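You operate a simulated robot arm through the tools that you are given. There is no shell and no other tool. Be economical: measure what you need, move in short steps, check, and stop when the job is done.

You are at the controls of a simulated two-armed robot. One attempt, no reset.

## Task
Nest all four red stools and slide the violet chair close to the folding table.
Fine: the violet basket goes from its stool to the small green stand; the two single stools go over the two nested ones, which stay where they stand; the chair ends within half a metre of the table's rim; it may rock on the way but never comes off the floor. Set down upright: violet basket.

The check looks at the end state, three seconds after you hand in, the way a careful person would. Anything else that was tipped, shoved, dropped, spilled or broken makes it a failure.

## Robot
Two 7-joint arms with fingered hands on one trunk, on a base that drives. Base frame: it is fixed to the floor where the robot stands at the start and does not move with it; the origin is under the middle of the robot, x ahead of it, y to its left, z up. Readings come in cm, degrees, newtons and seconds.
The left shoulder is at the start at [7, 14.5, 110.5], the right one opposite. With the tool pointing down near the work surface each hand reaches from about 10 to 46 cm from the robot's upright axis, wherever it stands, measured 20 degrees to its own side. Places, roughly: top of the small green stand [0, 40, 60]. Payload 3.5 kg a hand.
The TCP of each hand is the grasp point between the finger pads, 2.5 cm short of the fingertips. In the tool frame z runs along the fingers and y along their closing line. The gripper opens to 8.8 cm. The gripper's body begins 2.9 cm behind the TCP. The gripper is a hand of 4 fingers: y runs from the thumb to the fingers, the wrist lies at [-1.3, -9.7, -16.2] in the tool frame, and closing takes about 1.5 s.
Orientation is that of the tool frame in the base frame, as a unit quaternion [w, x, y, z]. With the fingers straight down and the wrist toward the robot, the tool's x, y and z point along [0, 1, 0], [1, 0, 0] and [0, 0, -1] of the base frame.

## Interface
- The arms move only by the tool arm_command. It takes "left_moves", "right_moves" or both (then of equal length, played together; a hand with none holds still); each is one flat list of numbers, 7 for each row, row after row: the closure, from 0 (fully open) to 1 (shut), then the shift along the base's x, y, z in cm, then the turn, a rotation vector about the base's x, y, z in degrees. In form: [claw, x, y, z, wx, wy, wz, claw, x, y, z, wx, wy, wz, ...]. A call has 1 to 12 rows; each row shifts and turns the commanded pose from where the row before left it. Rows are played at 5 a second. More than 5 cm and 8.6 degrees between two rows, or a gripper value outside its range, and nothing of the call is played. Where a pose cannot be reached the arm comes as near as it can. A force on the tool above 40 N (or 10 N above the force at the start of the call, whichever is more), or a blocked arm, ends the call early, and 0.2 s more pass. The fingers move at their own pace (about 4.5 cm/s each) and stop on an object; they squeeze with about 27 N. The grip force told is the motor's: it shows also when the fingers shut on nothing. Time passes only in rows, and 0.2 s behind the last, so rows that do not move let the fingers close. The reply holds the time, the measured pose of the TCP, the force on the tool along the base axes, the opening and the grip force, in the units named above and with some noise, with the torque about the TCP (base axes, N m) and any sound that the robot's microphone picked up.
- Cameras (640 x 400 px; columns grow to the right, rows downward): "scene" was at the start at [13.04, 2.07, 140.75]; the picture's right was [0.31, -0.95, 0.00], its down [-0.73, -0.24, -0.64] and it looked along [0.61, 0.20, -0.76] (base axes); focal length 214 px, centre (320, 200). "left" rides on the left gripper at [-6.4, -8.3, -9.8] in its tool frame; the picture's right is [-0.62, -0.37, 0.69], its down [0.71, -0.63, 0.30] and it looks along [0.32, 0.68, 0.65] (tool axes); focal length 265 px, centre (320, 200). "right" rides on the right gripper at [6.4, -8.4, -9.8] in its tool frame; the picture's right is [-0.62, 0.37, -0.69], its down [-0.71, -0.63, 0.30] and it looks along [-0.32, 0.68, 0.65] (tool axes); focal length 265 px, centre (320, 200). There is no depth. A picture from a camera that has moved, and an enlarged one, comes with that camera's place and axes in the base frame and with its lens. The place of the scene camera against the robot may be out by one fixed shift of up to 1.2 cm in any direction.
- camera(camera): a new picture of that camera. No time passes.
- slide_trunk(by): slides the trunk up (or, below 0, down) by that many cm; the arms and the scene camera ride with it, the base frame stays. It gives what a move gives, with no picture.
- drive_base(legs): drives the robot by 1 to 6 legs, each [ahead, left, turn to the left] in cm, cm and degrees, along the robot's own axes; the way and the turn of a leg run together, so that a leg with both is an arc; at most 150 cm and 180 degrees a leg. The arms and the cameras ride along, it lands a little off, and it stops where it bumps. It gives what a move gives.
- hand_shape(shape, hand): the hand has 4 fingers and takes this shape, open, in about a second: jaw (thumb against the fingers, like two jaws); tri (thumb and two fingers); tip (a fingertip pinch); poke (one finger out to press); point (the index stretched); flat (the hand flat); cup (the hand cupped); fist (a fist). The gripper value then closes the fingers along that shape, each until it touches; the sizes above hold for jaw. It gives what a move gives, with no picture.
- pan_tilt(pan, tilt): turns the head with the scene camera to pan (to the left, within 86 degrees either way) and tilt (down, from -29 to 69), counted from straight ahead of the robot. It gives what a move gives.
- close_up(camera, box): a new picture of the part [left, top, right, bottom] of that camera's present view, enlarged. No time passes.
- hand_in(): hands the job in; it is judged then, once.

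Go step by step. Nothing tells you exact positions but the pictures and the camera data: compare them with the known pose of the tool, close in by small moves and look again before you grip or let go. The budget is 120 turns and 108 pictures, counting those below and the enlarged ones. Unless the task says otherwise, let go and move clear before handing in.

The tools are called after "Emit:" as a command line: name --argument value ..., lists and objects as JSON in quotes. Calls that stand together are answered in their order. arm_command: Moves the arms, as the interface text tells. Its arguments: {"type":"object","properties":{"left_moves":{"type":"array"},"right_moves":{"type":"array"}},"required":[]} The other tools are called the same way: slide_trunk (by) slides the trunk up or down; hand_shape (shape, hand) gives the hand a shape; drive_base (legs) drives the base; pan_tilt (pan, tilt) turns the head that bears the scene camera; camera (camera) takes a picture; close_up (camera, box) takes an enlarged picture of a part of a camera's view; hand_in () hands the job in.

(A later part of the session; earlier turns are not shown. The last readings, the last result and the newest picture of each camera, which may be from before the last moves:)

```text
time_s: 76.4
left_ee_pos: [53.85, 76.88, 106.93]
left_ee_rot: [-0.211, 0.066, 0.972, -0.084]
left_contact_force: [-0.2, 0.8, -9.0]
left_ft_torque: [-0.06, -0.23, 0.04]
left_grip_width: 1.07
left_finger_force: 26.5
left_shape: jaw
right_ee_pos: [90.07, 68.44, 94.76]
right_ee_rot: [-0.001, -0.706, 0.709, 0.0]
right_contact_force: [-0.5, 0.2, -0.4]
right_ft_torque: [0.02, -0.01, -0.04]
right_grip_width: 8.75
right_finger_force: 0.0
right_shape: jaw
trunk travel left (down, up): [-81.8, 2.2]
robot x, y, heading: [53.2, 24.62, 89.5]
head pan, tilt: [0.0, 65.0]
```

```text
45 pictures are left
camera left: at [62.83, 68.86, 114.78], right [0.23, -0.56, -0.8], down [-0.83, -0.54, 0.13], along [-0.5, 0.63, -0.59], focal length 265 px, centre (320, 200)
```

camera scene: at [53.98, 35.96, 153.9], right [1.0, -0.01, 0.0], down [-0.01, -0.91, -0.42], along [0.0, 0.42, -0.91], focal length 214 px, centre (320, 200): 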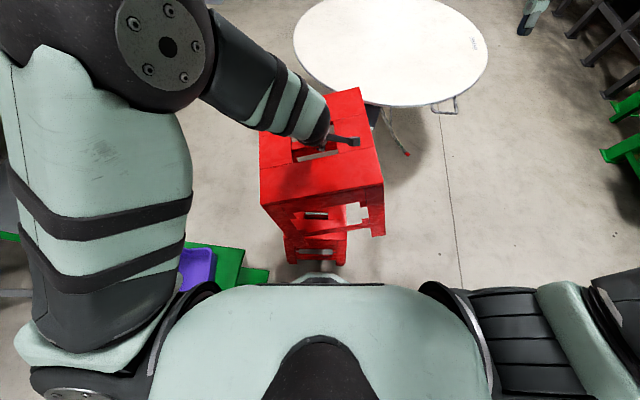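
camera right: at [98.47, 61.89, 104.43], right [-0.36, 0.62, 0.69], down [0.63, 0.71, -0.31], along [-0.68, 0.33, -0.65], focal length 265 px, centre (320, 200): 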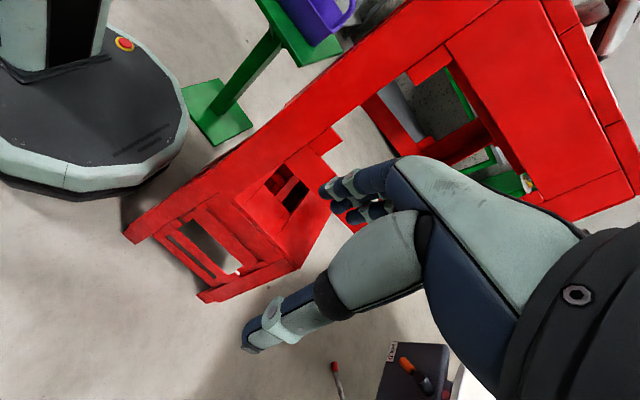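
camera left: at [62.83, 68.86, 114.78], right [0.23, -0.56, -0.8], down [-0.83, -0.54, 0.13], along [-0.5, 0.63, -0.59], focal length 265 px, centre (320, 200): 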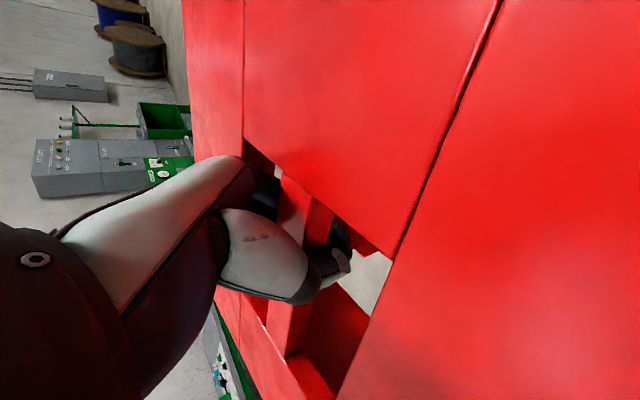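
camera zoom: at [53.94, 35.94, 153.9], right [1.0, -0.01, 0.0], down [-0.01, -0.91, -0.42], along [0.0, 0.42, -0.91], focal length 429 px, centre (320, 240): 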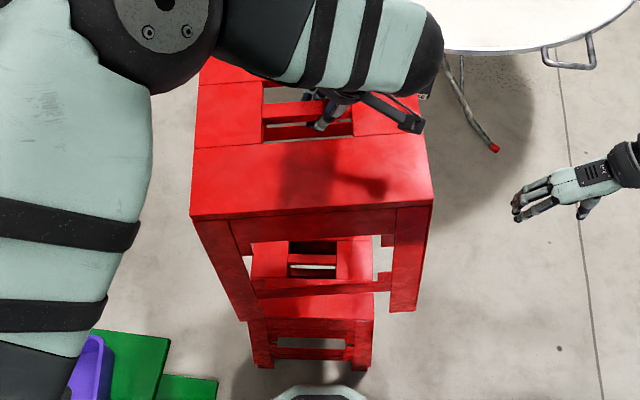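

The stool hangs like a pendulum in the grip, so hand tilt no longer changes it. I'll centre the feet over the pair instead and level it on the way down; first shift (−3.4,−3) and lower 3 cm.

Emit:
arm_command --left_moves '[1, -1.7, -1.5, 0, 0, 0, -1, 1, -1.7, -1.5, 0, 0, 0, 0, 1, 0, 0, -1.5, 0, 0, 0, 1, 0, 0, -1.5, 0, 0, 0, 1, 0, 0, 0, 0, 0, 0]'

Emit:
close_up --camera "scene" --box '[250, 80, 390, 280]'

Emit:
close_up --camera "right" --box '[110, 0, 430, 310]'

```text
time_s: 77.6
left_ee_pos: [50.92, 73.42, 103.9]
left_ee_rot: [-0.221, 0.084, 0.969, -0.078]
left_contact_force: [0.4, 0.5, -10.1]
left_ft_torque: [-0.06, -0.2, 0.01]
left_grip_width: 1.02
left_finger_force: 27.6
left_shape: jaw
right_ee_pos: [90.05, 68.28, 94.76]
right_ee_rot: [-0.002, -0.705, 0.709, 0.0]
right_contact_force: [-0.4, 0.0, 0.7]
right_ft_torque: [0.03, -0.02, -0.02]
right_grip_width: 8.77
right_finger_force: 0.0
right_shape: jaw
trunk travel left (down, up): [-81.8, 2.2]
robot x, y, heading: [53.07, 25.18, 89.4]
head pan, tilt: [0.0, 65.0]
```

```text
2.00 times, centred on (320, 180) of scene
camera zoom: at [53.96, 35.82, 153.91], right [1.0, -0.01, 0.0], down [-0.01, -0.91, -0.42], along [0.0, 0.42, -0.91], focal length 429 px, centre (320, 240)
```

zoom: 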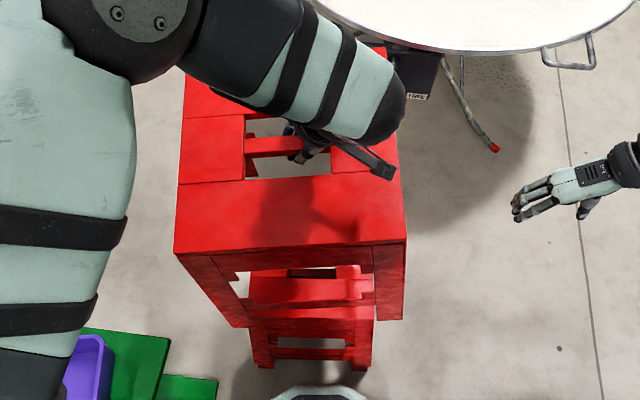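

```text
1.29 times, centred on (270, 155) of right
camera zoom: at [98.42, 61.83, 104.48], right [-0.36, 0.62, 0.69], down [0.63, 0.71, -0.31], along [-0.68, 0.33, -0.65], focal length 342 px, centre (384, 258)
```

zoom: 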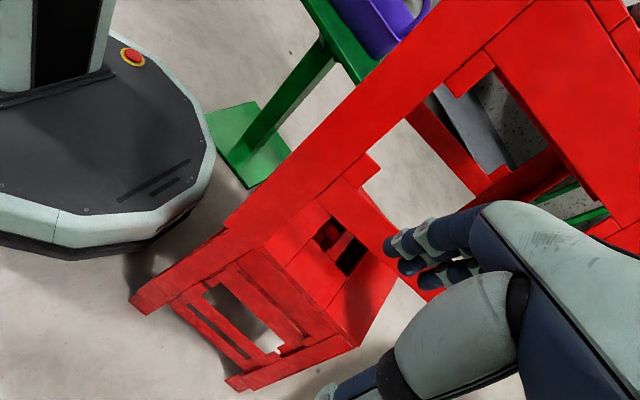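

Feet centre is ≈[53.5,77.9] vs the pair [52,76.5]. Shift (−1.4,−1.3) and lower until the feet are just at the pair's top.

Emit:
arm_command --left_moves '[1, -1.4, -1.3, 0, 0, 0, -1, 1, 0, 0, -1.5, 0, 0, 0, 1, 0, 0, -1.5, 0, 0, 0, 1, 0, 0, -1.5, 0, 0, 0, 1, 0, 0, 0, 0, 0, 0]'

Emit:
close_up --camera "scene" --box '[250, 100, 390, 280]'

Emit:
close_up --camera "right" --box '[110, 50, 390, 310]'

```text
time_s: 78.8
left_ee_pos: [49.58, 72.11, 99.35]
left_ee_rot: [-0.216, 0.088, 0.969, -0.077]
left_contact_force: [0.5, -0.8, -9.9]
left_ft_torque: [-0.12, -0.07, 0.05]
left_grip_width: 1.02
left_finger_force: 26.9
left_shape: jaw
right_ee_pos: [90.16, 68.28, 94.56]
right_ee_rot: [-0.001, -0.706, 0.708, 0.001]
right_contact_force: [-0.5, 0.1, -0.3]
right_ft_torque: [-0.01, 0.0, 0.0]
right_grip_width: 8.73
right_finger_force: 0.0
right_shape: jaw
trunk travel left (down, up): [-81.8, 2.2]
robot x, y, heading: [53.25, 24.98, 89.5]
head pan, tilt: [0.0, 65.0]
```

```text
2.22 times, centred on (320, 190) of scene
camera zoom: at [53.99, 35.87, 153.91], right [1.0, -0.01, 0.0], down [-0.01, -0.91, -0.42], along [0.0, 0.42, -0.91], focal length 477 px, centre (320, 222)
```

zoom: 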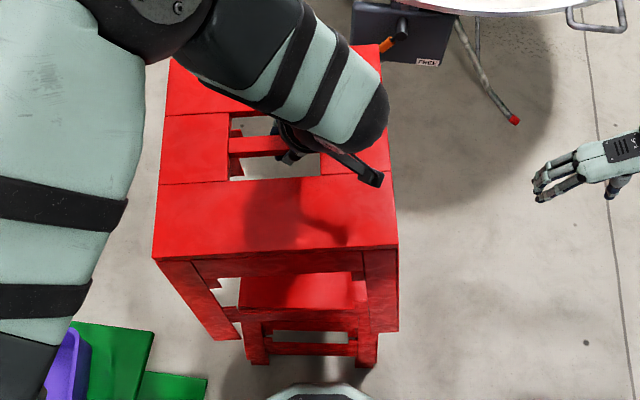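

```text
1.54 times, centred on (250, 180) of right
camera zoom: at [98.44, 61.87, 104.45], right [-0.36, 0.62, 0.69], down [0.63, 0.71, -0.31], along [-0.68, 0.33, -0.65], focal length 408 px, centre (428, 231)
```

zoom: 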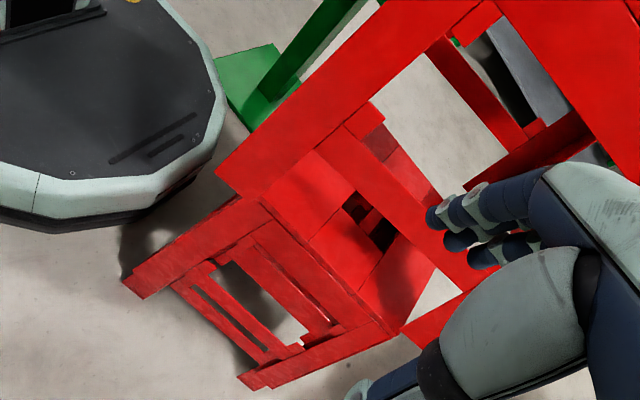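

Feet need about +1.5 x, +1.4 y and −3° yaw. Correct before going lower.

Emit:
arm_command --left_moves '[1, 1.5, 1.4, 0, 0, 0, -3, 1, 0, 0, 0, 0, 0, 0, 1, 0, 0, 0, 0, 0, 0]'

Emit:
close_up --camera "scene" --box '[250, 150, 390, 280]'

Emit:
close_up --camera "right" --box '[180, 110, 420, 290]'

```text
time_s: 79.6
left_ee_pos: [50.91, 73.55, 99.27]
left_ee_rot: [-0.222, 0.114, 0.966, -0.072]
left_contact_force: [-0.1, -0.6, -10.5]
left_ft_torque: [-0.13, -0.12, 0.0]
left_grip_width: 1.03
left_finger_force: 27.1
left_shape: jaw
right_ee_pos: [90.02, 68.33, 94.7]
right_ee_rot: [-0.001, -0.705, 0.709, 0.0]
right_contact_force: [-0.7, -0.2, 0.8]
right_ft_torque: [-0.04, -0.02, 0.02]
right_grip_width: 8.77
right_finger_force: 0.1
right_shape: jaw
trunk travel left (down, up): [-81.8, 2.2]
robot x, y, heading: [53.25, 25.06, 89.6]
head pan, tilt: [0.0, 65.0]
```

```text
3.08 times, centred on (320, 215) of scene
camera zoom: at [53.96, 35.89, 153.9], right [1.0, -0.01, 0.0], down [-0.01, -0.91, -0.42], along [0.0, 0.42, -0.91], focal length 660 px, centre (320, 154)
```

zoom: 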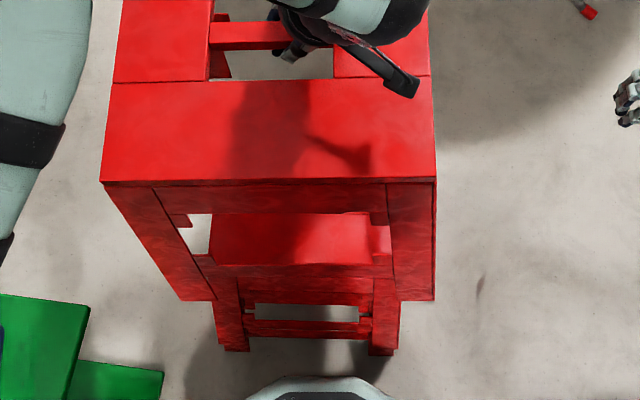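

```text
2.22 times, centred on (300, 200) of right
camera zoom: at [98.42, 61.88, 104.46], right [-0.36, 0.62, 0.69], down [0.63, 0.71, -0.31], along [-0.68, 0.33, -0.65], focal length 590 px, centre (364, 200)
```

zoom: 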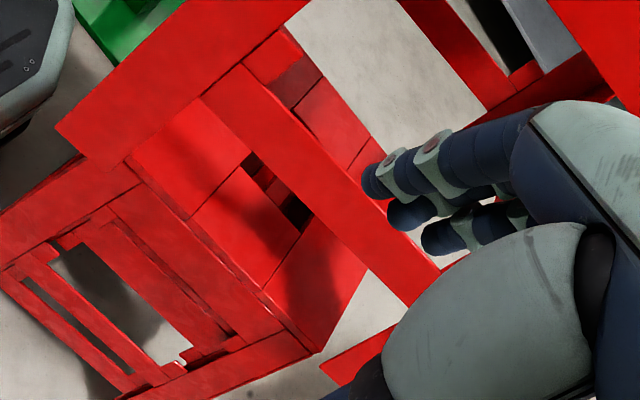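

Well centred now. Lower 8 cm with slight drift to level, watching forces.

Emit:
arm_command --left_moves '[1, 0.1, 0.2, -2, 0, 0, 0, 1, 0.1, 0.2, -2, 0, 0, 0, 1, 0.1, 0.2, -2, 0, 0, 0, 1, 0.1, 0.2, -2, 0, 0, 0, 1, 0, 0, 0, 0, 0, 0]'

Emit:
close_up --camera "right" --box '[110, 50, 430, 310]'

```text
time_s: 80.8
left_ee_pos: [51.71, 74.02, 91.06]
left_ee_rot: [-0.23, 0.123, 0.963, -0.068]
left_contact_force: [0.5, 0.2, -9.9]
left_ft_torque: [-0.1, -0.12, -0.03]
left_grip_width: 1.01
left_finger_force: 26.7
left_shape: jaw
right_ee_pos: [90.12, 68.41, 94.66]
right_ee_rot: [-0.002, -0.706, 0.709, 0.0]
right_contact_force: [0.0, 0.1, -0.9]
right_ft_torque: [0.01, 0.01, -0.06]
right_grip_width: 8.78
right_finger_force: 0.1
right_shape: jaw
trunk travel left (down, up): [-81.8, 2.2]
robot x, y, heading: [53.2, 25.25, 89.5]
head pan, tilt: [0.0, 65.0]
```

```text
1.54 times, centred on (270, 180) of right
camera zoom: at [98.46, 61.89, 104.44], right [-0.36, 0.62, 0.69], down [0.63, 0.71, -0.31], along [-0.68, 0.33, -0.65], focal length 408 px, centre (397, 231)
```

zoom: 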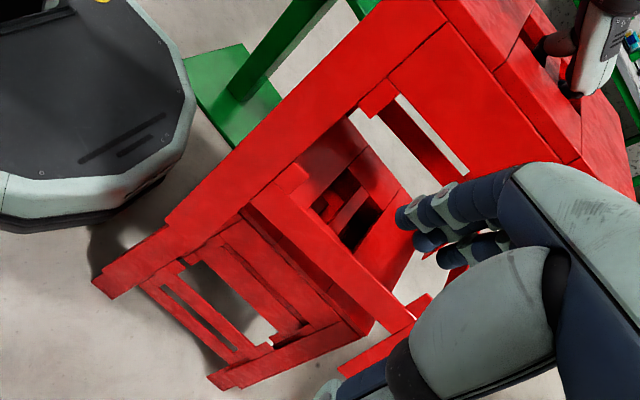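

The feet straddle the pair with no contact. Continue lowering.

Emit:
arm_command --left_moves '[1, 0, 0.2, -2, 0, 0, 0, 1, 0.1, 0.2, -2, 0, 0, 0, 1, 0, 0.2, -2, 0, 0, 0, 1, 0.1, 0.2, -2, 0, 0, 0, 1, 0, 0.2, -2, 0, 0, 0, 1, 0, 0, 0, 0, 0, 0]'

Emit:
close_up --camera "right" --box '[110, 50, 430, 310]'

Emit:
close_up --camera "scene" --box '[250, 130, 390, 280]'

```text
time_s: 82.2
left_ee_pos: [51.98, 74.97, 80.99]
left_ee_rot: [-0.231, 0.124, 0.963, -0.068]
left_contact_force: [-1.2, -0.3, -10.6]
left_ft_torque: [-0.11, -0.14, 0.03]
left_grip_width: 1.01
left_finger_force: 26.8
left_shape: jaw
right_ee_pos: [90.13, 68.34, 94.64]
right_ee_rot: [-0.001, -0.705, 0.709, 0.0]
right_contact_force: [-0.3, -0.3, 0.0]
right_ft_torque: [0.02, 0.0, 0.01]
right_grip_width: 8.75
right_finger_force: 0.0
right_shape: jaw
trunk travel left (down, up): [-81.8, 2.2]
robot x, y, heading: [53.6, 25.23, 89.6]
head pan, tilt: [0.0, 65.0]
```

```text
1.54 times, centred on (270, 180) of right
camera zoom: at [98.45, 61.89, 104.44], right [-0.36, 0.62, 0.69], down [0.63, 0.71, -0.31], along [-0.68, 0.33, -0.65], focal length 408 px, centre (397, 231)
```

zoom: 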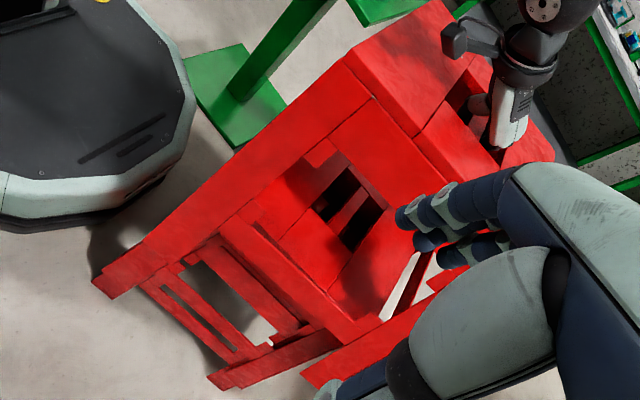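

```text
2.67 times, centred on (320, 205) of scene
camera zoom: at [54.0, 35.91, 153.9], right [1.0, -0.01, 0.0], down [-0.01, -0.91, -0.42], along [0.0, 0.42, -0.91], focal length 572 px, centre (320, 187)
```

zoom: 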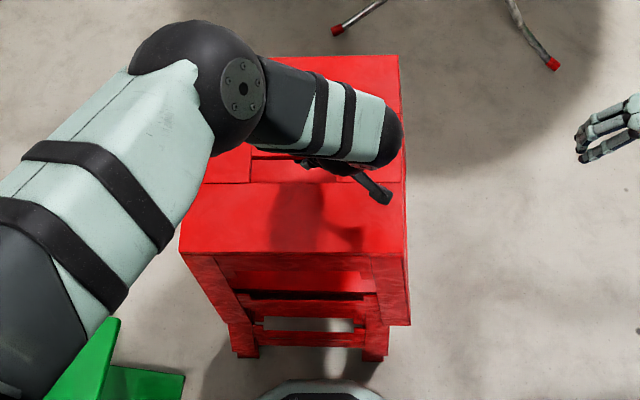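

Still free. Continue with a bit more drift toward centre.

Emit:
arm_command --left_moves '[1, 0.2, 0.3, -2, 0, 0, 0, 1, 0.2, 0.3, -2, 0, 0, 0, 1, 0.2, 0.3, -2, 0, 0, 0, 1, 0.2, 0.3, -2, 0, 0, 0, 1, 0.1, 0.2, -2, 0, 0, 0, 1, 0, 0, 0, 0, 0, 0]'

Emit:
close_up --camera "right" --box '[110, 50, 430, 310]'

```text
time_s: 83.8
left_ee_pos: [49.3, 77.19, 70.4]
left_ee_rot: [-0.245, 0.105, 0.961, -0.074]
left_contact_force: [6.3, -0.3, -7.2]
left_ft_torque: [-0.04, -0.04, -0.11]
left_grip_width: 0.91
left_finger_force: 26.7
left_shape: jaw
right_ee_pos: [90.15, 68.32, 94.65]
right_ee_rot: [-0.001, -0.706, 0.709, 0.0]
right_contact_force: [-0.8, -0.4, 0.4]
right_ft_torque: [-0.02, -0.04, -0.02]
right_grip_width: 8.79
right_finger_force: 0.0
right_shape: jaw
trunk travel left (down, up): [-81.8, 2.2]
robot x, y, heading: [53.76, 24.88, 89.6]
head pan, tilt: [0.0, 65.0]
stopped in row 6 (left hand): the arm was blocked; the commanded pose is now the measured one
```

```text
1.54 times, centred on (270, 180) of right
camera zoom: at [98.54, 61.86, 104.41], right [-0.36, 0.62, 0.69], down [0.63, 0.71, -0.31], along [-0.68, 0.33, -0.65], focal length 408 px, centre (397, 231)
```

zoom: 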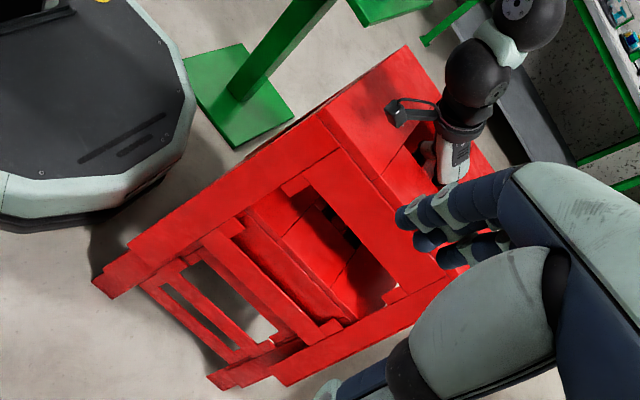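

The arm got blocked and TCP drifted −x. Look at the scene for what it touches.

Emit:
pan_tilt --pan 25 --tilt 60

Emit:
camera --camera "scene"

```text
time_s: 84.7
left_ee_pos: [49.13, 77.14, 70.47]
left_ee_rot: [-0.248, 0.104, 0.96, -0.074]
left_contact_force: [6.4, 1.5, -4.8]
left_ft_torque: [-0.01, -0.02, -0.1]
left_grip_width: 0.9
left_finger_force: 27.1
left_shape: jaw
right_ee_pos: [90.18, 68.27, 94.73]
right_ee_rot: [-0.002, -0.705, 0.709, 0.0]
right_contact_force: [-0.1, 0.3, 0.4]
right_ft_torque: [0.02, -0.01, 0.02]
right_grip_width: 8.78
right_finger_force: 0.1
right_shape: jaw
trunk travel left (down, up): [-81.8, 2.2]
robot x, y, heading: [53.01, 24.94, 89.7]
head pan, tilt: [25.0, 60.0]
```

```text
34 pictures are left
camera scene: at [51.33, 35.87, 154.47], right [0.91, 0.42, 0.0], down [0.36, -0.79, -0.5], along [-0.21, 0.45, -0.87], focal length 214 px, centre (320, 200)
```

scene: 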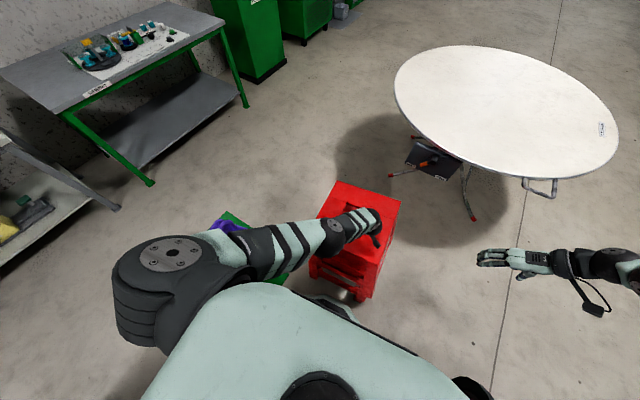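

The pair hasn't moved; the strongly tilted hand likely hit an arm limit. Since the stool is now captive, untilt the hand and bring TCP back toward x≈53.

Emit:
arm_command --left_moves '[1, 0.6, 0, 0, 0, -5, 0, 1, 0.6, 0, 0, 0, -5, 0, 1, 0.6, 0, 0, 2, -5, 0, 1, 0.6, 0, 0, 2, -5, 0, 1, 0.6, 0, 0, 2, -4, 0, 1, 0, 0, 0, 0, 0, 0]'

Emit:
close_up --camera "right" --box '[110, 50, 430, 310]'

```text
time_s: 86.1
left_ee_pos: [52.35, 77.12, 70.45]
left_ee_rot: [-0.046, 0.111, 0.993, 0.002]
left_contact_force: [-0.7, -0.3, -10.1]
left_ft_torque: [-0.11, 0.11, 0.0]
left_grip_width: 0.94
left_finger_force: 26.9
left_shape: jaw
right_ee_pos: [90.12, 68.36, 94.7]
right_ee_rot: [-0.001, -0.706, 0.709, -0.001]
right_contact_force: [-0.4, -0.2, 0.7]
right_ft_torque: [-0.01, -0.01, -0.05]
right_grip_width: 8.78
right_finger_force: 0.1
right_shape: jaw
trunk travel left (down, up): [-81.8, 2.2]
robot x, y, heading: [53.62, 24.8, 89.5]
head pan, tilt: [25.0, 60.0]
```

```text
1.54 times, centred on (270, 180) of right
camera zoom: at [98.46, 61.91, 104.43], right [-0.36, 0.62, 0.69], down [0.63, 0.71, -0.31], along [-0.68, 0.33, -0.65], focal length 408 px, centre (397, 231)
```

zoom: 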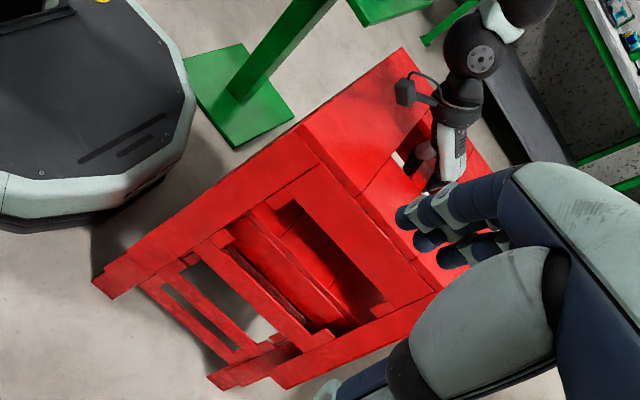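

Free hanging again (10 N) and nicely around the pair. Continue lowering.

Emit:
arm_command --left_moves '[1, 0.2, 0, -1.5, 0, 0, 0, 1, 0.2, 0, -1.5, 0, 0, 0, 1, 0.2, 0, -1.5, 0, 0, 0, 1, 0, 0, -1.5, 0, 0, 0, 1, 0, 0, 0, 0, 0, 0]'

Emit:
arm_command --left_moves '[1, 0, 0, -1, 0, 0, 0, 1, 0, 0, -1, 0, 0, 0, 1, 0, 0, 0, 0, 0, 0]'

Emit:
close_up --camera "right" --box '[110, 50, 430, 310]'

```text
time_s: 87.3
left_ee_pos: [53.26, 76.77, 65.66]
left_ee_rot: [-0.04, 0.114, 0.993, 0.003]
left_contact_force: [-0.4, 0.1, -10.7]
left_ft_torque: [-0.09, 0.0, 0.09]
left_grip_width: 0.95
left_finger_force: 26.8
left_shape: jaw
left hand out of reach, approached as far as the arm can: row 3, 4
right_ee_pos: [90.08, 68.38, 94.54]
right_ee_rot: [-0.001, -0.706, 0.709, 0.0]
right_contact_force: [-0.8, -0.4, 0.2]
right_ft_torque: [-0.02, -0.04, 0.01]
right_grip_width: 8.78
right_finger_force: 0.1
right_shape: jaw
trunk travel left (down, up): [-81.8, 2.2]
robot x, y, heading: [53.39, 25.02, 89.6]
head pan, tilt: [25.0, 60.0]
```

```text
time_s: 88.1
left_ee_pos: [53.07, 76.3, 65.07]
left_ee_rot: [-0.047, 0.11, 0.993, 0.001]
left_contact_force: [-1.2, 1.1, -10.2]
left_ft_torque: [-0.04, 0.0, 0.01]
left_grip_width: 0.95
left_finger_force: 27.0
left_shape: jaw
left hand out of reach, approached as far as the arm can: row 1, 2
right_ee_pos: [90.16, 68.35, 94.7]
right_ee_rot: [-0.001, -0.706, 0.709, 0.0]
right_contact_force: [1.0, 0.1, 0.3]
right_ft_torque: [-0.02, 0.01, 0.01]
right_grip_width: 8.79
right_finger_force: 0.1
right_shape: jaw
trunk travel left (down, up): [-81.8, 2.2]
robot x, y, heading: [53.63, 25.18, 89.4]
head pan, tilt: [25.0, 60.0]
```

```text
1.54 times, centred on (270, 180) of right
camera zoom: at [98.45, 61.92, 104.43], right [-0.36, 0.62, 0.69], down [0.63, 0.71, -0.31], along [-0.68, 0.33, -0.65], focal length 408 px, centre (397, 231)
```

zoom: 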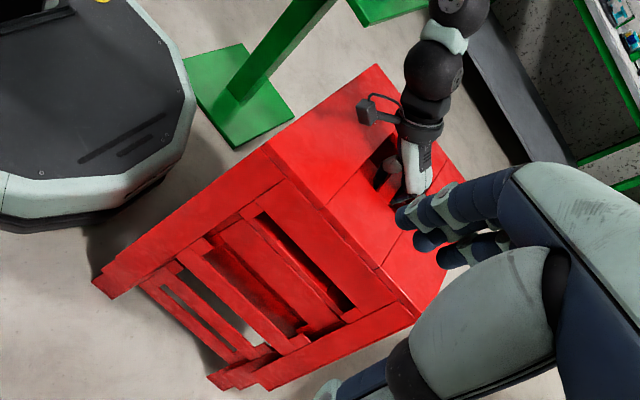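

Beautifully aligned; arm reach is at its limit, so I'll lower the trunk the rest of the way in small steps.

Emit:
slide_trunk --by -2

Emit:
slide_trunk --by -1.2

Emit:
slide_trunk --by -0.8

```text
time_s: 88.8
left_ee_pos: [53.05, 76.21, 63.18]
left_ee_rot: [-0.047, 0.111, 0.993, 0.001]
left_contact_force: [0.4, -0.7, -10.4]
left_ft_torque: [-0.04, 0.01, 0.07]
left_grip_width: 0.94
left_finger_force: 26.7
left_shape: jaw
right_ee_pos: [90.1, 68.35, 92.6]
right_ee_rot: [-0.001, -0.705, 0.709, 0.001]
right_contact_force: [0.6, -0.8, -0.2]
right_ft_torque: [-0.03, -0.01, 0.03]
right_grip_width: 8.76
right_finger_force: 0.1
right_shape: jaw
trunk travel left (down, up): [-79.8, 4.2]
robot x, y, heading: [53.11, 24.68, 89.5]
head pan, tilt: [25.0, 60.0]
```

```text
time_s: 89.4
left_ee_pos: [53.13, 76.29, 62.2]
left_ee_rot: [-0.046, 0.11, 0.993, 0.002]
left_contact_force: [1.3, 4.8, -1.7]
left_ft_torque: [-0.04, 0.04, 0.02]
left_grip_width: 0.85
left_finger_force: 26.9
left_shape: jaw
right_ee_pos: [90.15, 68.31, 91.42]
right_ee_rot: [-0.002, -0.705, 0.709, 0.0]
right_contact_force: [-0.8, 0.8, 0.1]
right_ft_torque: [0.02, 0.01, 0.0]
right_grip_width: 8.76
right_finger_force: 0.1
right_shape: jaw
trunk travel left (down, up): [-78.6, 5.4]
robot x, y, heading: [53.43, 24.8, 89.5]
head pan, tilt: [25.0, 60.0]
```

```text
time_s: 90.0
left_ee_pos: [53.17, 76.25, 61.36]
left_ee_rot: [-0.046, 0.11, 0.993, 0.002]
left_contact_force: [1.0, 5.1, 1.8]
left_ft_torque: [-0.08, -0.03, 0.04]
left_grip_width: 0.87
left_finger_force: 27.4
left_shape: jaw
right_ee_pos: [90.26, 68.15, 90.76]
right_ee_rot: [-0.001, -0.705, 0.709, 0.001]
right_contact_force: [-0.2, 0.4, 0.4]
right_ft_torque: [0.03, 0.02, 0.01]
right_grip_width: 8.75
right_finger_force: 0.0
right_shape: jaw
trunk travel left (down, up): [-77.8, 6.2]
robot x, y, heading: [52.98, 24.93, 89.7]
head pan, tilt: [25.0, 60.0]
```

Weight is off at the expected height. Open the hand and withdraw upward.

Emit:
arm_command --left_moves '[0.4, 0, 0, 0, 0, 0, 0, 0.4, 0, 0, 0, 0, 0, 0, 0.4, 0, 0, 0, 0, 0, 0, 0.4, 0, 0, 0, 0, 0, 0, 0.4, 0, 0, 0, 0, 0, 0, 0.4, 0, 0, 0, 0, 0, 0, 0.4, 0, 0, 0, 0, 0, 0]'

Emit:
close_up --camera "left" --box '[180, 100, 500, 340]'

```text
time_s: 91.6
left_ee_pos: [53.1, 76.13, 61.25]
left_ee_rot: [-0.047, 0.111, 0.993, 0.002]
left_contact_force: [-0.9, -0.5, -0.9]
left_ft_torque: [-0.01, -0.01, -0.01]
left_grip_width: 5.25
left_finger_force: 0.0
left_shape: jaw
right_ee_pos: [90.03, 68.21, 90.69]
right_ee_rot: [-0.001, -0.705, 0.71, 0.001]
right_contact_force: [-0.3, -1.0, 0.2]
right_ft_torque: [0.02, 0.02, 0.01]
right_grip_width: 8.76
right_finger_force: 0.0
right_shape: jaw
trunk travel left (down, up): [-77.8, 6.2]
robot x, y, heading: [53.16, 25.08, 89.4]
head pan, tilt: [25.0, 60.0]
```

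```text
1.67 times, centred on (340, 220) of left
camera zoom: at [58.38, 66.45, 70.54], right [0.46, -0.49, -0.74], down [-0.86, -0.45, -0.23], along [-0.23, 0.75, -0.63], focal length 442 px, centre (287, 167)
```

zoom: 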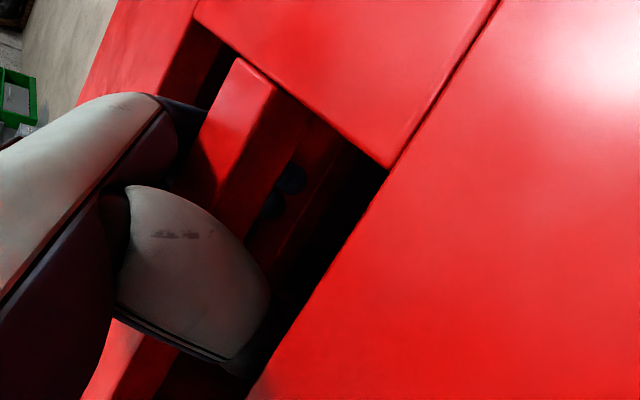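

Emit:
arm_command --left_moves '[0.4, 0.1, 0, 1, 0, 0, 0, 0.4, 0.15, 0, 1.5, 0, 0, 0, 0.4, 0.2, 0, 2, 0, 0, 0, 0.4, 0.2, 0, 2.5, 0, 0, 0, 0.4, 0.2, 0, 4, 0, 0, 0, 0.4, 0, 0, 4, 0, 0, 0, 0.4, 0, 0, 4.5, 0, 0, 0, 0.4, 0, 0, 4.5, 0, 0, 0, 0.4, 0, 0, 4.5, 0, 0, 0, 0.4, 0, 0, 4.5, 0, 0, 0]'

Emit:
camera --camera "right"

```text
time_s: 93.8
left_ee_pos: [53.93, 76.07, 94.1]
left_ee_rot: [-0.047, 0.11, 0.993, 0.001]
left_contact_force: [0.1, -0.4, 0.2]
left_ft_torque: [-0.01, 0.05, 0.0]
left_grip_width: 5.28
left_finger_force: 0.0
left_shape: jaw
left hand out of reach, approached as far as the arm can: row 1
right_ee_pos: [90.11, 68.07, 90.75]
right_ee_rot: [-0.001, -0.706, 0.709, 0.001]
right_contact_force: [-0.4, -0.4, 0.2]
right_ft_torque: [0.0, -0.03, -0.03]
right_grip_width: 8.77
right_finger_force: 0.2
right_shape: jaw
trunk travel left (down, up): [-77.8, 6.2]
robot x, y, heading: [53.47, 24.79, 89.5]
head pan, tilt: [25.0, 60.0]
```

```text
30 pictures are left
camera right: at [98.48, 61.69, 100.5], right [-0.36, 0.62, 0.69], down [0.63, 0.71, -0.31], along [-0.68, 0.33, -0.65], focal length 265 px, centre (320, 200)
```

right: 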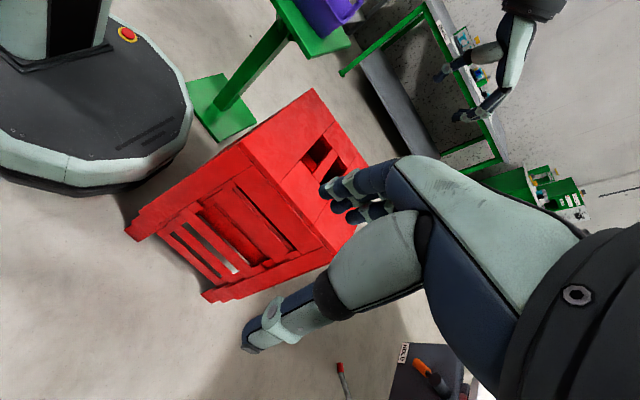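

The third stool is fully nested. Next: raise both arms, back away to [66,−23], and turn around (via the west side, clear of the chair) to face the last stool.

Emit:
arm_command --left_moves '[0.4, 0, -0.7, 3, 0, 0, 0, 0.4, 0, -0.7, 3, 0, 0, 0, 0.4, 0, -0.7, 3, 0, 0, 0, 0.4, 0, -0.7, 3, 0, 0, 0, 0.4, 0, -0.7, 3, 0, 0, 0, 0.4, 0, -0.7, 3, 0, 0, 0, 0.4, 0, -0.7, 3, 0, 0, 0, 0.4, 0, -0.7, 3, 0, 0, 0, 0.4, 0, -0.7, 3, 0, 0, 0, 0.4, 0, -0.7, 3, 0, 0, 0, 0.4, 0, -0.7, 3, 0, 0, 0, 0.4, 0, 0, 0, 0, 0, 0]' --right_moves '[0.2, -0.5, -0.3, 3.3, 0, 0, -8, 0.2, -0.5, -0.3, 3.3, 0, 0, -8, 0.2, -0.5, -0.3, 3.3, 0, 0, -8, 0.2, -0.5, -0.3, 3.3, 0, 0, -8, 0.2, -0.5, -0.3, 3.3, 0, 0, -8, 0.2, -0.5, -0.3, 3.3, 0, 0, -8, 0.2, -1, 0, 3.3, 0, 0, -8, 0.2, -1, 0, 3.3, 0, 0, -8, 0.2, -1, 0, 3.3, 0, 0, -8, 0.2, -1, 0, 3.3, 0, 0, -8, 0.2, -1, 0, 3.3, 0, 0, -8, 0.2, -1, 0, 0, 0, 0, -2]'

Emit:
drive_base --legs '[[-48, -13, 0]]'

Emit:
drive_base --legs '[[0, 0, 90], [0, 0, 90]]'

Emit:
pan_tilt --pan 0 --tilt 60

Emit:
camera --camera "scene"

```text
time_s: 96.4
left_ee_pos: [54.08, 68.6, 127.22]
left_ee_rot: [-0.047, 0.11, 0.993, 0.001]
left_contact_force: [1.2, 0.2, 0.3]
left_ft_torque: [-0.03, 0.03, 0.02]
left_grip_width: 5.26
left_finger_force: 0.0
left_shape: jaw
right_ee_pos: [82.55, 67.1, 126.69]
right_ee_rot: [-0.009, 0.006, 1.0, -0.002]
right_contact_force: [-0.1, -0.3, -0.2]
right_ft_torque: [0.0, 0.0, -0.04]
right_grip_width: 7.07
right_finger_force: 0.0
right_shape: jaw
right hand out of reach, approached as far as the arm can: row 12
trunk travel left (down, up): [-77.8, 6.2]
robot x, y, heading: [53.11, 24.82, 89.7]
head pan, tilt: [25.0, 60.0]
```

```text
time_s: 98.1
left_ee_pos: [58.94, 48.45, 126.91]
left_ee_rot: [-0.045, 0.108, 0.993, -0.002]
left_contact_force: [0.1, 0.1, 0.0]
left_ft_torque: [-0.03, 0.0, -0.01]
left_grip_width: 5.26
left_finger_force: 0.1
left_shape: jaw
right_ee_pos: [87.31, 47.18, 126.61]
right_ee_rot: [-0.008, 0.0, 1.0, -0.002]
right_contact_force: [0.0, 0.0, 0.9]
right_ft_torque: [-0.05, -0.04, -0.01]
right_grip_width: 7.1
right_finger_force: 0.1
right_shape: jaw
trunk travel left (down, up): [-77.8, 6.2]
robot x, y, heading: [58.47, 4.49, 89.6]
head pan, tilt: [25.0, 60.0]
stopped in leg 1: the robot was blocked; the commanded pose is now the measured one
```

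```text
time_s: 106.2
left_ee_pos: [58.28, -39.4, 127.17]
left_ee_rot: [0.001, 0.993, -0.107, 0.046]
left_contact_force: [0.2, -0.5, -0.3]
left_ft_torque: [0.0, 0.0, -0.02]
left_grip_width: 5.25
left_finger_force: 0.0
left_shape: jaw
right_ee_pos: [30.14, -38.35, 126.77]
right_ee_rot: [-0.001, 1.0, 0.003, 0.008]
right_contact_force: [0.1, -0.6, 0.4]
right_ft_torque: [0.02, 0.01, 0.01]
right_grip_width: 7.05
right_finger_force: 0.1
right_shape: jaw
trunk travel left (down, up): [-77.8, 6.2]
robot x, y, heading: [58.62, 4.3, -90.0]
head pan, tilt: [25.0, 60.0]
```

```text
time_s: 107.1
left_ee_pos: [58.35, -39.41, 127.11]
left_ee_rot: [0.0, 0.993, -0.106, 0.046]
left_contact_force: [0.5, 0.2, -0.8]
left_ft_torque: [0.03, -0.02, 0.05]
left_grip_width: 5.28
left_finger_force: 0.1
left_shape: jaw
right_ee_pos: [29.9, -38.29, 126.89]
right_ee_rot: [0.0, 1.0, 0.002, 0.009]
right_contact_force: [-0.3, -0.7, -1.2]
right_ft_torque: [-0.02, -0.01, 0.03]
right_grip_width: 7.05
right_finger_force: 0.0
right_shape: jaw
trunk travel left (down, up): [-77.8, 6.2]
robot x, y, heading: [58.97, 4.27, -89.8]
head pan, tilt: [0.0, 60.0]
```

```text
29 pictures are left
camera scene: at [59.37, -7.95, 150.47], right [-1.0, 0.0, 0.0], down [0.0, 0.87, -0.5], along [0.0, -0.5, -0.87], focal length 214 px, centre (320, 200)
```

scene: 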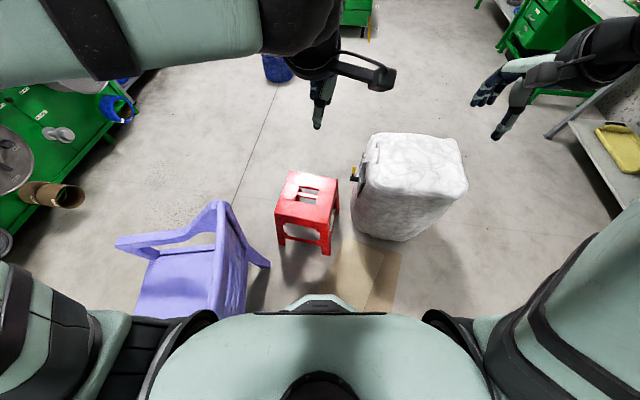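

The drive was blocked early at [58.5,4.5]; the last stool and chair look in place. Look toward the chair to see what I bumped.

Emit:
pan_tilt --pan 60 --tilt 50

Emit:
camera --camera "scene"

```text
time_s: 108.4
left_ee_pos: [58.35, -39.44, 127.24]
left_ee_rot: [0.0, 0.993, -0.107, 0.046]
left_contact_force: [-0.5, 0.1, 0.2]
left_ft_torque: [-0.03, 0.0, 0.01]
left_grip_width: 5.26
left_finger_force: 0.0
left_shape: jaw
right_ee_pos: [30.08, -38.4, 126.73]
right_ee_rot: [0.001, 1.0, 0.002, 0.009]
right_contact_force: [0.3, 0.3, 0.1]
right_ft_torque: [-0.03, -0.05, -0.01]
right_grip_width: 7.08
right_finger_force: 0.1
right_shape: jaw
trunk travel left (down, up): [-77.8, 6.2]
robot x, y, heading: [58.87, 3.93, -90.1]
head pan, tilt: [60.0, 50.0]
```

```text
28 pictures are left
camera scene: at [66.02, -5.14, 151.73], right [-0.5, -0.87, 0.0], down [-0.66, 0.38, -0.64], along [0.56, -0.32, -0.77], focal length 214 px, centre (320, 200)
```

scene: 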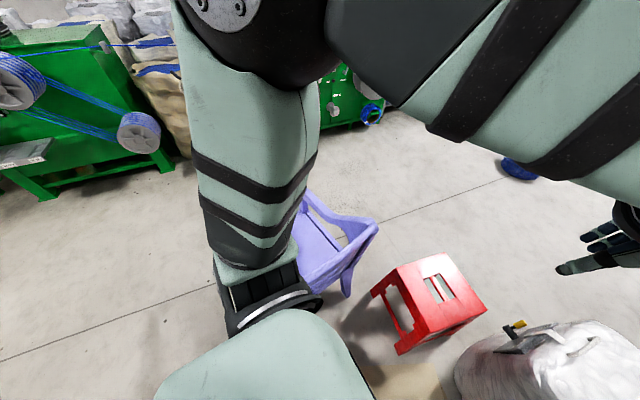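

I touched the chair's near-left leg (x≈86,y≈5), harmless. I go around: to about [63,−22], then look at the stool.

Emit:
drive_base --legs '[[13, -5, 0], [13, 9, 0]]'

Emit:
pan_tilt --pan 0 --tilt 60

Emit:
camera --camera "scene"

Emit:
close_up --camera "scene" --box '[260, 150, 380, 270]'

```text
time_s: 110.7
left_ee_pos: [61.96, -65.02, 127.24]
left_ee_rot: [0.002, 0.993, -0.108, 0.048]
left_contact_force: [-0.6, 0.6, -0.1]
left_ft_torque: [-0.02, 0.0, 0.04]
left_grip_width: 5.25
left_finger_force: 0.0
left_shape: jaw
right_ee_pos: [33.74, -63.91, 126.97]
right_ee_rot: [0.002, 1.0, 0.001, 0.01]
right_contact_force: [-0.8, 0.6, 0.0]
right_ft_torque: [-0.05, 0.02, 0.01]
right_grip_width: 7.05
right_finger_force: 0.1
right_shape: jaw
trunk travel left (down, up): [-77.8, 6.2]
robot x, y, heading: [62.55, -21.6, -90.0]
head pan, tilt: [60.0, 50.0]
```

```text
time_s: 112.0
left_ee_pos: [62.07, -65.28, 127.2]
left_ee_rot: [0.001, 0.993, -0.108, 0.046]
left_contact_force: [-0.9, 0.1, -0.3]
left_ft_torque: [-0.03, -0.01, -0.01]
left_grip_width: 5.26
left_finger_force: 0.0
left_shape: jaw
right_ee_pos: [33.9, -64.08, 126.83]
right_ee_rot: [0.0, 1.0, 0.0, 0.009]
right_contact_force: [0.0, 0.3, -1.2]
right_ft_torque: [0.0, 0.01, 0.01]
right_grip_width: 7.08
right_finger_force: 0.1
right_shape: jaw
trunk travel left (down, up): [-77.8, 6.2]
robot x, y, heading: [62.41, -21.55, -90.2]
head pan, tilt: [0.0, 60.0]
```

```text
27 pictures are left
camera scene: at [63.24, -33.76, 150.47], right [-1.0, 0.0, 0.0], down [0.0, 0.87, -0.5], along [0.0, -0.5, -0.87], focal length 214 px, centre (320, 200)
```

scene: 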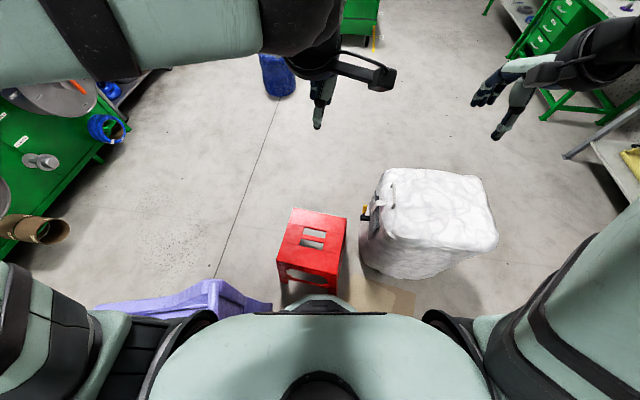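

```text
3.33 times, centred on (320, 210) of scene
camera zoom: at [63.24, -33.76, 150.47], right [-1.0, 0.0, 0.0], down [0.0, 0.87, -0.5], along [0.0, -0.5, -0.87], focal length 715 px, centre (320, 167)
```

zoom: 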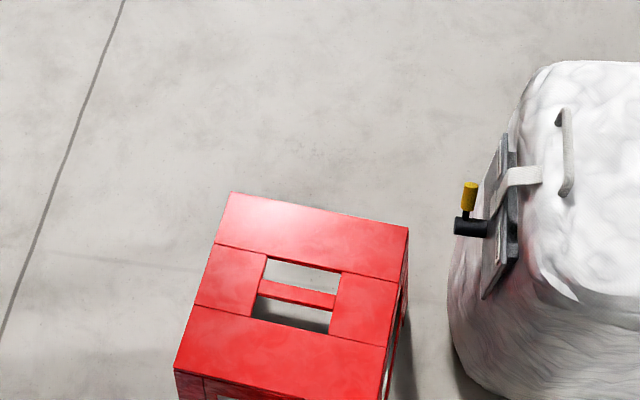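

Hole centre ≈[66.8,−71.7], yaw ≈−11.5°. Move the left hand away to the left and bring the right hand above the stool; then lower the trunk.

Emit:
arm_command --left_moves '[0.4, 4, 0, 1, 0, 0, 0, 0.4, 4, 0, 1, 0, 0, 0, 0.4, 4, 0, 1, 0, 0, 0, 0.4, 4, 0, 1, 0, 0, 0, 0.4, 4, 0, 1, 0, 0, 0, 0.4, 0, 0, 0, 0, 0, 0, 0.4, 0, 0, 0, 0, 0, 0, 0.4, 0, 0, 0, 0, 0, 0, 0.4, 0, 0, 0, 0, 0, 0]' --right_moves '[0.3, 4.1, -0.9, -2, 0, 0, -1.5, 0.35, 4.1, -1, -2, 0, 0, -1.5, 0.35, 4.1, -1, -2, 0, 0, -1.5, 0.35, 4.1, -1, -2, 0, 0, -1.5, 0.35, 4.1, -1, -2, 0, 0, -1.5, 0.35, 4.1, -1, -2, 0, 0, -1.5, 0.35, 4.1, -1, -2, 0, 0, -1.5, 0.35, 4.1, -1, -2, 0, 0, -1.5, 0.35, 0, 0, 0, 0, 0, 0]'

Emit:
slide_trunk --by -24

```text
time_s: 114.2
left_ee_pos: [81.95, -65.13, 132.4]
left_ee_rot: [0.001, 0.993, -0.107, 0.046]
left_contact_force: [-0.5, 0.1, -0.7]
left_ft_torque: [0.02, -0.01, -0.01]
left_grip_width: 5.27
left_finger_force: 0.1
left_shape: jaw
right_ee_pos: [62.95, -76.43, 112.66]
right_ee_rot: [0.011, 0.992, -0.121, 0.047]
right_contact_force: [0.0, -0.1, 0.4]
right_ft_torque: [0.02, 0.0, -0.01]
right_grip_width: 5.74
right_finger_force: 0.1
right_shape: jaw
right hand out of reach, approached as far as the arm can: row 1, 2, 3
trunk travel left (down, up): [-77.8, 6.2]
robot x, y, heading: [62.6, -21.64, -90.3]
head pan, tilt: [0.0, 60.0]
stopped in row 9 (right hand): the arm was blocked; the commanded pose is now the measured one
```

```text
time_s: 116.7
left_ee_pos: [82.15, -65.17, 108.2]
left_ee_rot: [0.0, 0.993, -0.108, 0.046]
left_contact_force: [-0.3, -0.3, 0.7]
left_ft_torque: [-0.01, 0.01, 0.03]
left_grip_width: 5.25
left_finger_force: 0.1
left_shape: jaw
right_ee_pos: [62.96, -76.45, 88.48]
right_ee_rot: [0.01, 0.992, -0.121, 0.046]
right_contact_force: [-0.1, 0.8, 0.8]
right_ft_torque: [0.02, -0.01, -0.01]
right_grip_width: 5.75
right_finger_force: 0.1
right_shape: jaw
trunk travel left (down, up): [-53.8, 30.2]
robot x, y, heading: [62.73, -21.55, -90.0]
head pan, tilt: [0.0, 60.0]
```

The right arm dislikes crossing the midline; shift the base 7 cm left (+x) so the stool is on its own side.

Emit:
drive_base --legs '[[0, 7, 0]]'

Emit:
arm_command --right_moves '[0.35, -0.5, 1, -1, 0, 0, 0, 0.35, -0.5, 1, -1, 0, 0, 0, 0.35, -0.5, 1, -1, 0, 0, 0, 0.35, -0.5, 1, -1, 0, 0, 0, 0.35, -0.5, 0.3, -1, 0, 0, 0, 0.35, 0, 0, 0, 0, 0, 0]'

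```text
time_s: 117.7
left_ee_pos: [89.16, -65.17, 108.14]
left_ee_rot: [0.001, 0.993, -0.107, 0.046]
left_contact_force: [-0.4, 0.1, -0.1]
left_ft_torque: [0.02, 0.02, -0.03]
left_grip_width: 5.25
left_finger_force: 0.0
left_shape: jaw
right_ee_pos: [69.94, -76.54, 88.52]
right_ee_rot: [0.01, 0.992, -0.121, 0.045]
right_contact_force: [0.4, -0.3, -0.5]
right_ft_torque: [0.0, 0.03, 0.02]
right_grip_width: 5.72
right_finger_force: 0.0
right_shape: jaw
trunk travel left (down, up): [-53.8, 30.2]
robot x, y, heading: [69.35, -21.51, -90.1]
head pan, tilt: [0.0, 60.0]
```

```text
time_s: 119.1
left_ee_pos: [89.08, -65.26, 108.23]
left_ee_rot: [0.0, 0.993, -0.107, 0.045]
left_contact_force: [-0.6, -0.2, 0.5]
left_ft_torque: [0.02, 0.01, 0.02]
left_grip_width: 5.25
left_finger_force: 0.1
left_shape: jaw
right_ee_pos: [67.32, -72.17, 83.62]
right_ee_rot: [0.01, 0.991, -0.122, 0.045]
right_contact_force: [0.2, -0.5, 0.0]
right_ft_torque: [0.0, -0.02, -0.02]
right_grip_width: 5.75
right_finger_force: 0.0
right_shape: jaw
trunk travel left (down, up): [-53.8, 30.2]
robot x, y, heading: [69.2, -21.42, -90.2]
head pan, tilt: [0.0, 60.0]
```

Correct the small hand tilt, descend to z≈58, and check by wrist camera.

Emit:
arm_command --right_moves '[0.35, -0.2, 0.2, -3, 1.7, 5, 2.6, 0.35, -0.3, 0.2, -4.5, 0, 0, 0, 0.35, 0, 0, -4.5, 0, 0, 0, 0.35, 0, 0, -4.5, 0, 0, 0, 0.35, 0, 0, -4.5, 0, 0, 0, 0.35, 0, 0, -4.5, 0, 0, 0, 0.35, 0, 0, 0, 0, 0, 0]'

Emit:
camera --camera "right"

Emit:
close_up --camera "scene" --box '[270, 120, 370, 220]'

```text
time_s: 120.7
left_ee_pos: [89.04, -65.18, 108.19]
left_ee_rot: [0.0, 0.993, -0.107, 0.046]
left_contact_force: [0.2, 0.7, -1.5]
left_ft_torque: [0.0, 0.01, 0.01]
left_grip_width: 5.25
left_finger_force: 0.0
left_shape: jaw
right_ee_pos: [66.83, -71.94, 58.02]
right_ee_rot: [0.0, 0.995, -0.099, 0.001]
right_contact_force: [0.7, -1.7, 0.5]
right_ft_torque: [-0.02, -0.03, 0.02]
right_grip_width: 5.75
right_finger_force: 0.1
right_shape: jaw
trunk travel left (down, up): [-53.8, 30.2]
robot x, y, heading: [69.38, -21.77, -90.0]
head pan, tilt: [0.0, 60.0]
```

```text
25 pictures are left
camera right: at [74.86, -64.93, 67.79], right [-0.68, -0.24, 0.69], down [-0.58, 0.76, -0.31], along [-0.45, -0.61, -0.65], focal length 265 px, centre (320, 200)
```

right: 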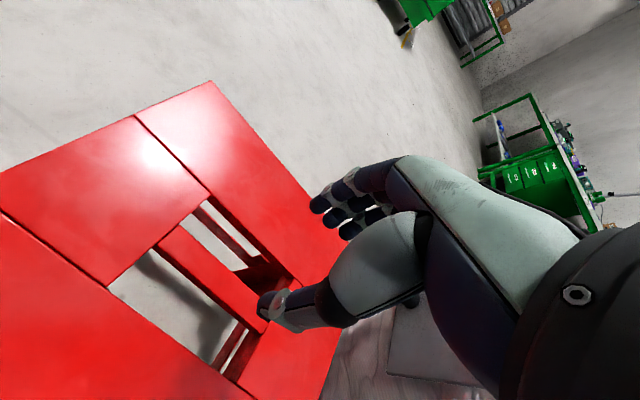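

```text
4.00 times, centred on (320, 170) of scene
camera zoom: at [70.22, -33.72, 126.48], right [-1.0, 0.0, 0.0], down [0.0, 0.87, -0.5], along [0.0, -0.5, -0.87], focal length 858 px, centre (320, 320)
```

zoom: 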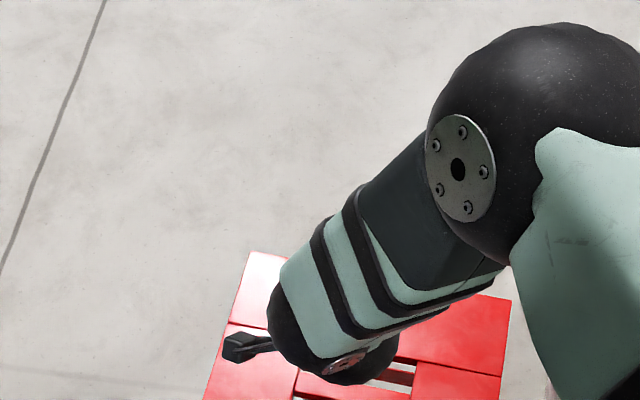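

Perfectly centred above the bar. Descend into the slits.

Emit:
arm_command --right_moves '[0.35, 0, 0, -3, 0, 0, 0, 0.35, 0, 0, -3, 0, 0, 0, 0.35, 0, 0, -3, 0, 0, 0, 0.35, 0, 0, -2, 0, 0, 0, 0.35, 0, 0, -2, 0, 0, 0, 0.35, 0, 0, -1.5, 0, 0, 0, 0.35, 0, 0, 0, 0, 0, 0]'

Emit:
camera --camera "right"

```text
time_s: 122.3
left_ee_pos: [89.1, -65.1, 108.34]
left_ee_rot: [0.001, 0.993, -0.107, 0.047]
left_contact_force: [0.1, -0.5, -0.3]
left_ft_torque: [-0.01, 0.01, -0.06]
left_grip_width: 5.27
left_finger_force: 0.1
left_shape: jaw
right_ee_pos: [67.06, -71.86, 43.43]
right_ee_rot: [0.0, 0.995, -0.099, 0.001]
right_contact_force: [1.3, 4.9, -0.1]
right_ft_torque: [-0.11, 0.03, -0.01]
right_grip_width: 5.63
right_finger_force: 0.1
right_shape: jaw
trunk travel left (down, up): [-53.8, 30.2]
robot x, y, heading: [69.28, -21.91, -90.2]
head pan, tilt: [0.0, 60.0]
```

```text
23 pictures are left
camera right: at [74.96, -64.84, 53.32], right [-0.68, -0.24, 0.69], down [-0.58, 0.76, -0.3], along [-0.45, -0.61, -0.66], focal length 265 px, centre (320, 200)
```

right: 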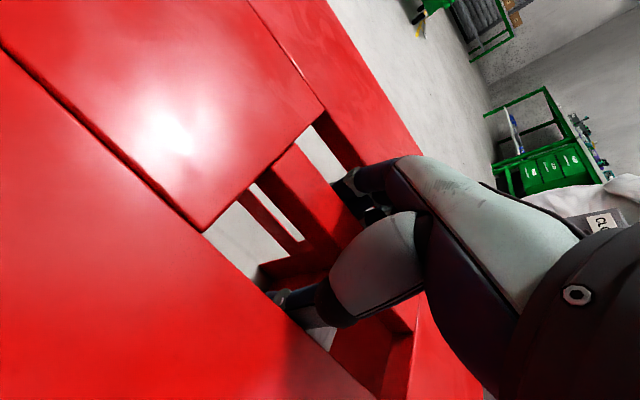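

Thumb and fingers straddle the bar. Close, then lift a little.

Emit:
arm_command --right_moves '[0.6, 0, -0.2, 0, 0, 0, 0, 0.8, 0, -0.2, 0, 0, 0, 0, 1, 0, 0, 0, 0, 0, 0, 1, 0, 0, 0, 0, 0, 0, 1, 0, 0, 0, 0, 0, 0, 1, 0, 0, 0, 0, 0, 0, 1, 0, 0, 0, 0, 0, 0, 1, 0, 0, 0, 0, 0, 0, 1, 0, 0, 0, 0, 0, 0]'

Emit:
arm_command --right_moves '[1, 0, 0, 1, 0, 0, 0, 1, 0, 0, 1.5, 0, 0, 0, 1, 0, 0, 2, 0, 0, 0, 1, 0, 0, 3, 0, 0, 0, 1, 0, 0, 0, 0, 0, 0]'

```text
time_s: 124.3
left_ee_pos: [89.04, -65.27, 108.18]
left_ee_rot: [-0.001, 0.993, -0.108, 0.046]
left_contact_force: [0.1, -0.5, 0.0]
left_ft_torque: [0.0, 0.02, 0.02]
left_grip_width: 5.26
left_finger_force: 0.1
left_shape: jaw
right_ee_pos: [66.96, -72.25, 43.46]
right_ee_rot: [-0.001, 0.995, -0.099, 0.001]
right_contact_force: [0.9, 1.0, 0.2]
right_ft_torque: [-0.04, 0.03, -0.06]
right_grip_width: 1.61
right_finger_force: 27.2
right_shape: jaw
trunk travel left (down, up): [-53.8, 30.2]
robot x, y, heading: [69.35, -21.62, -89.9]
head pan, tilt: [0.0, 60.0]
```

```text
time_s: 125.5
left_ee_pos: [89.07, -65.39, 108.12]
left_ee_rot: [0.0, 0.993, -0.107, 0.046]
left_contact_force: [0.7, 0.3, -0.3]
left_ft_torque: [-0.01, 0.0, -0.01]
left_grip_width: 5.26
left_finger_force: 0.0
left_shape: jaw
right_ee_pos: [67.07, -72.25, 50.88]
right_ee_rot: [-0.002, 0.995, -0.098, 0.002]
right_contact_force: [1.2, -0.4, -9.9]
right_ft_torque: [-0.04, -0.07, 0.01]
right_grip_width: 1.59
right_finger_force: 27.0
right_shape: jaw
trunk travel left (down, up): [-53.8, 30.2]
robot x, y, heading: [69.79, -22.25, -89.9]
head pan, tilt: [0.0, 60.0]
```

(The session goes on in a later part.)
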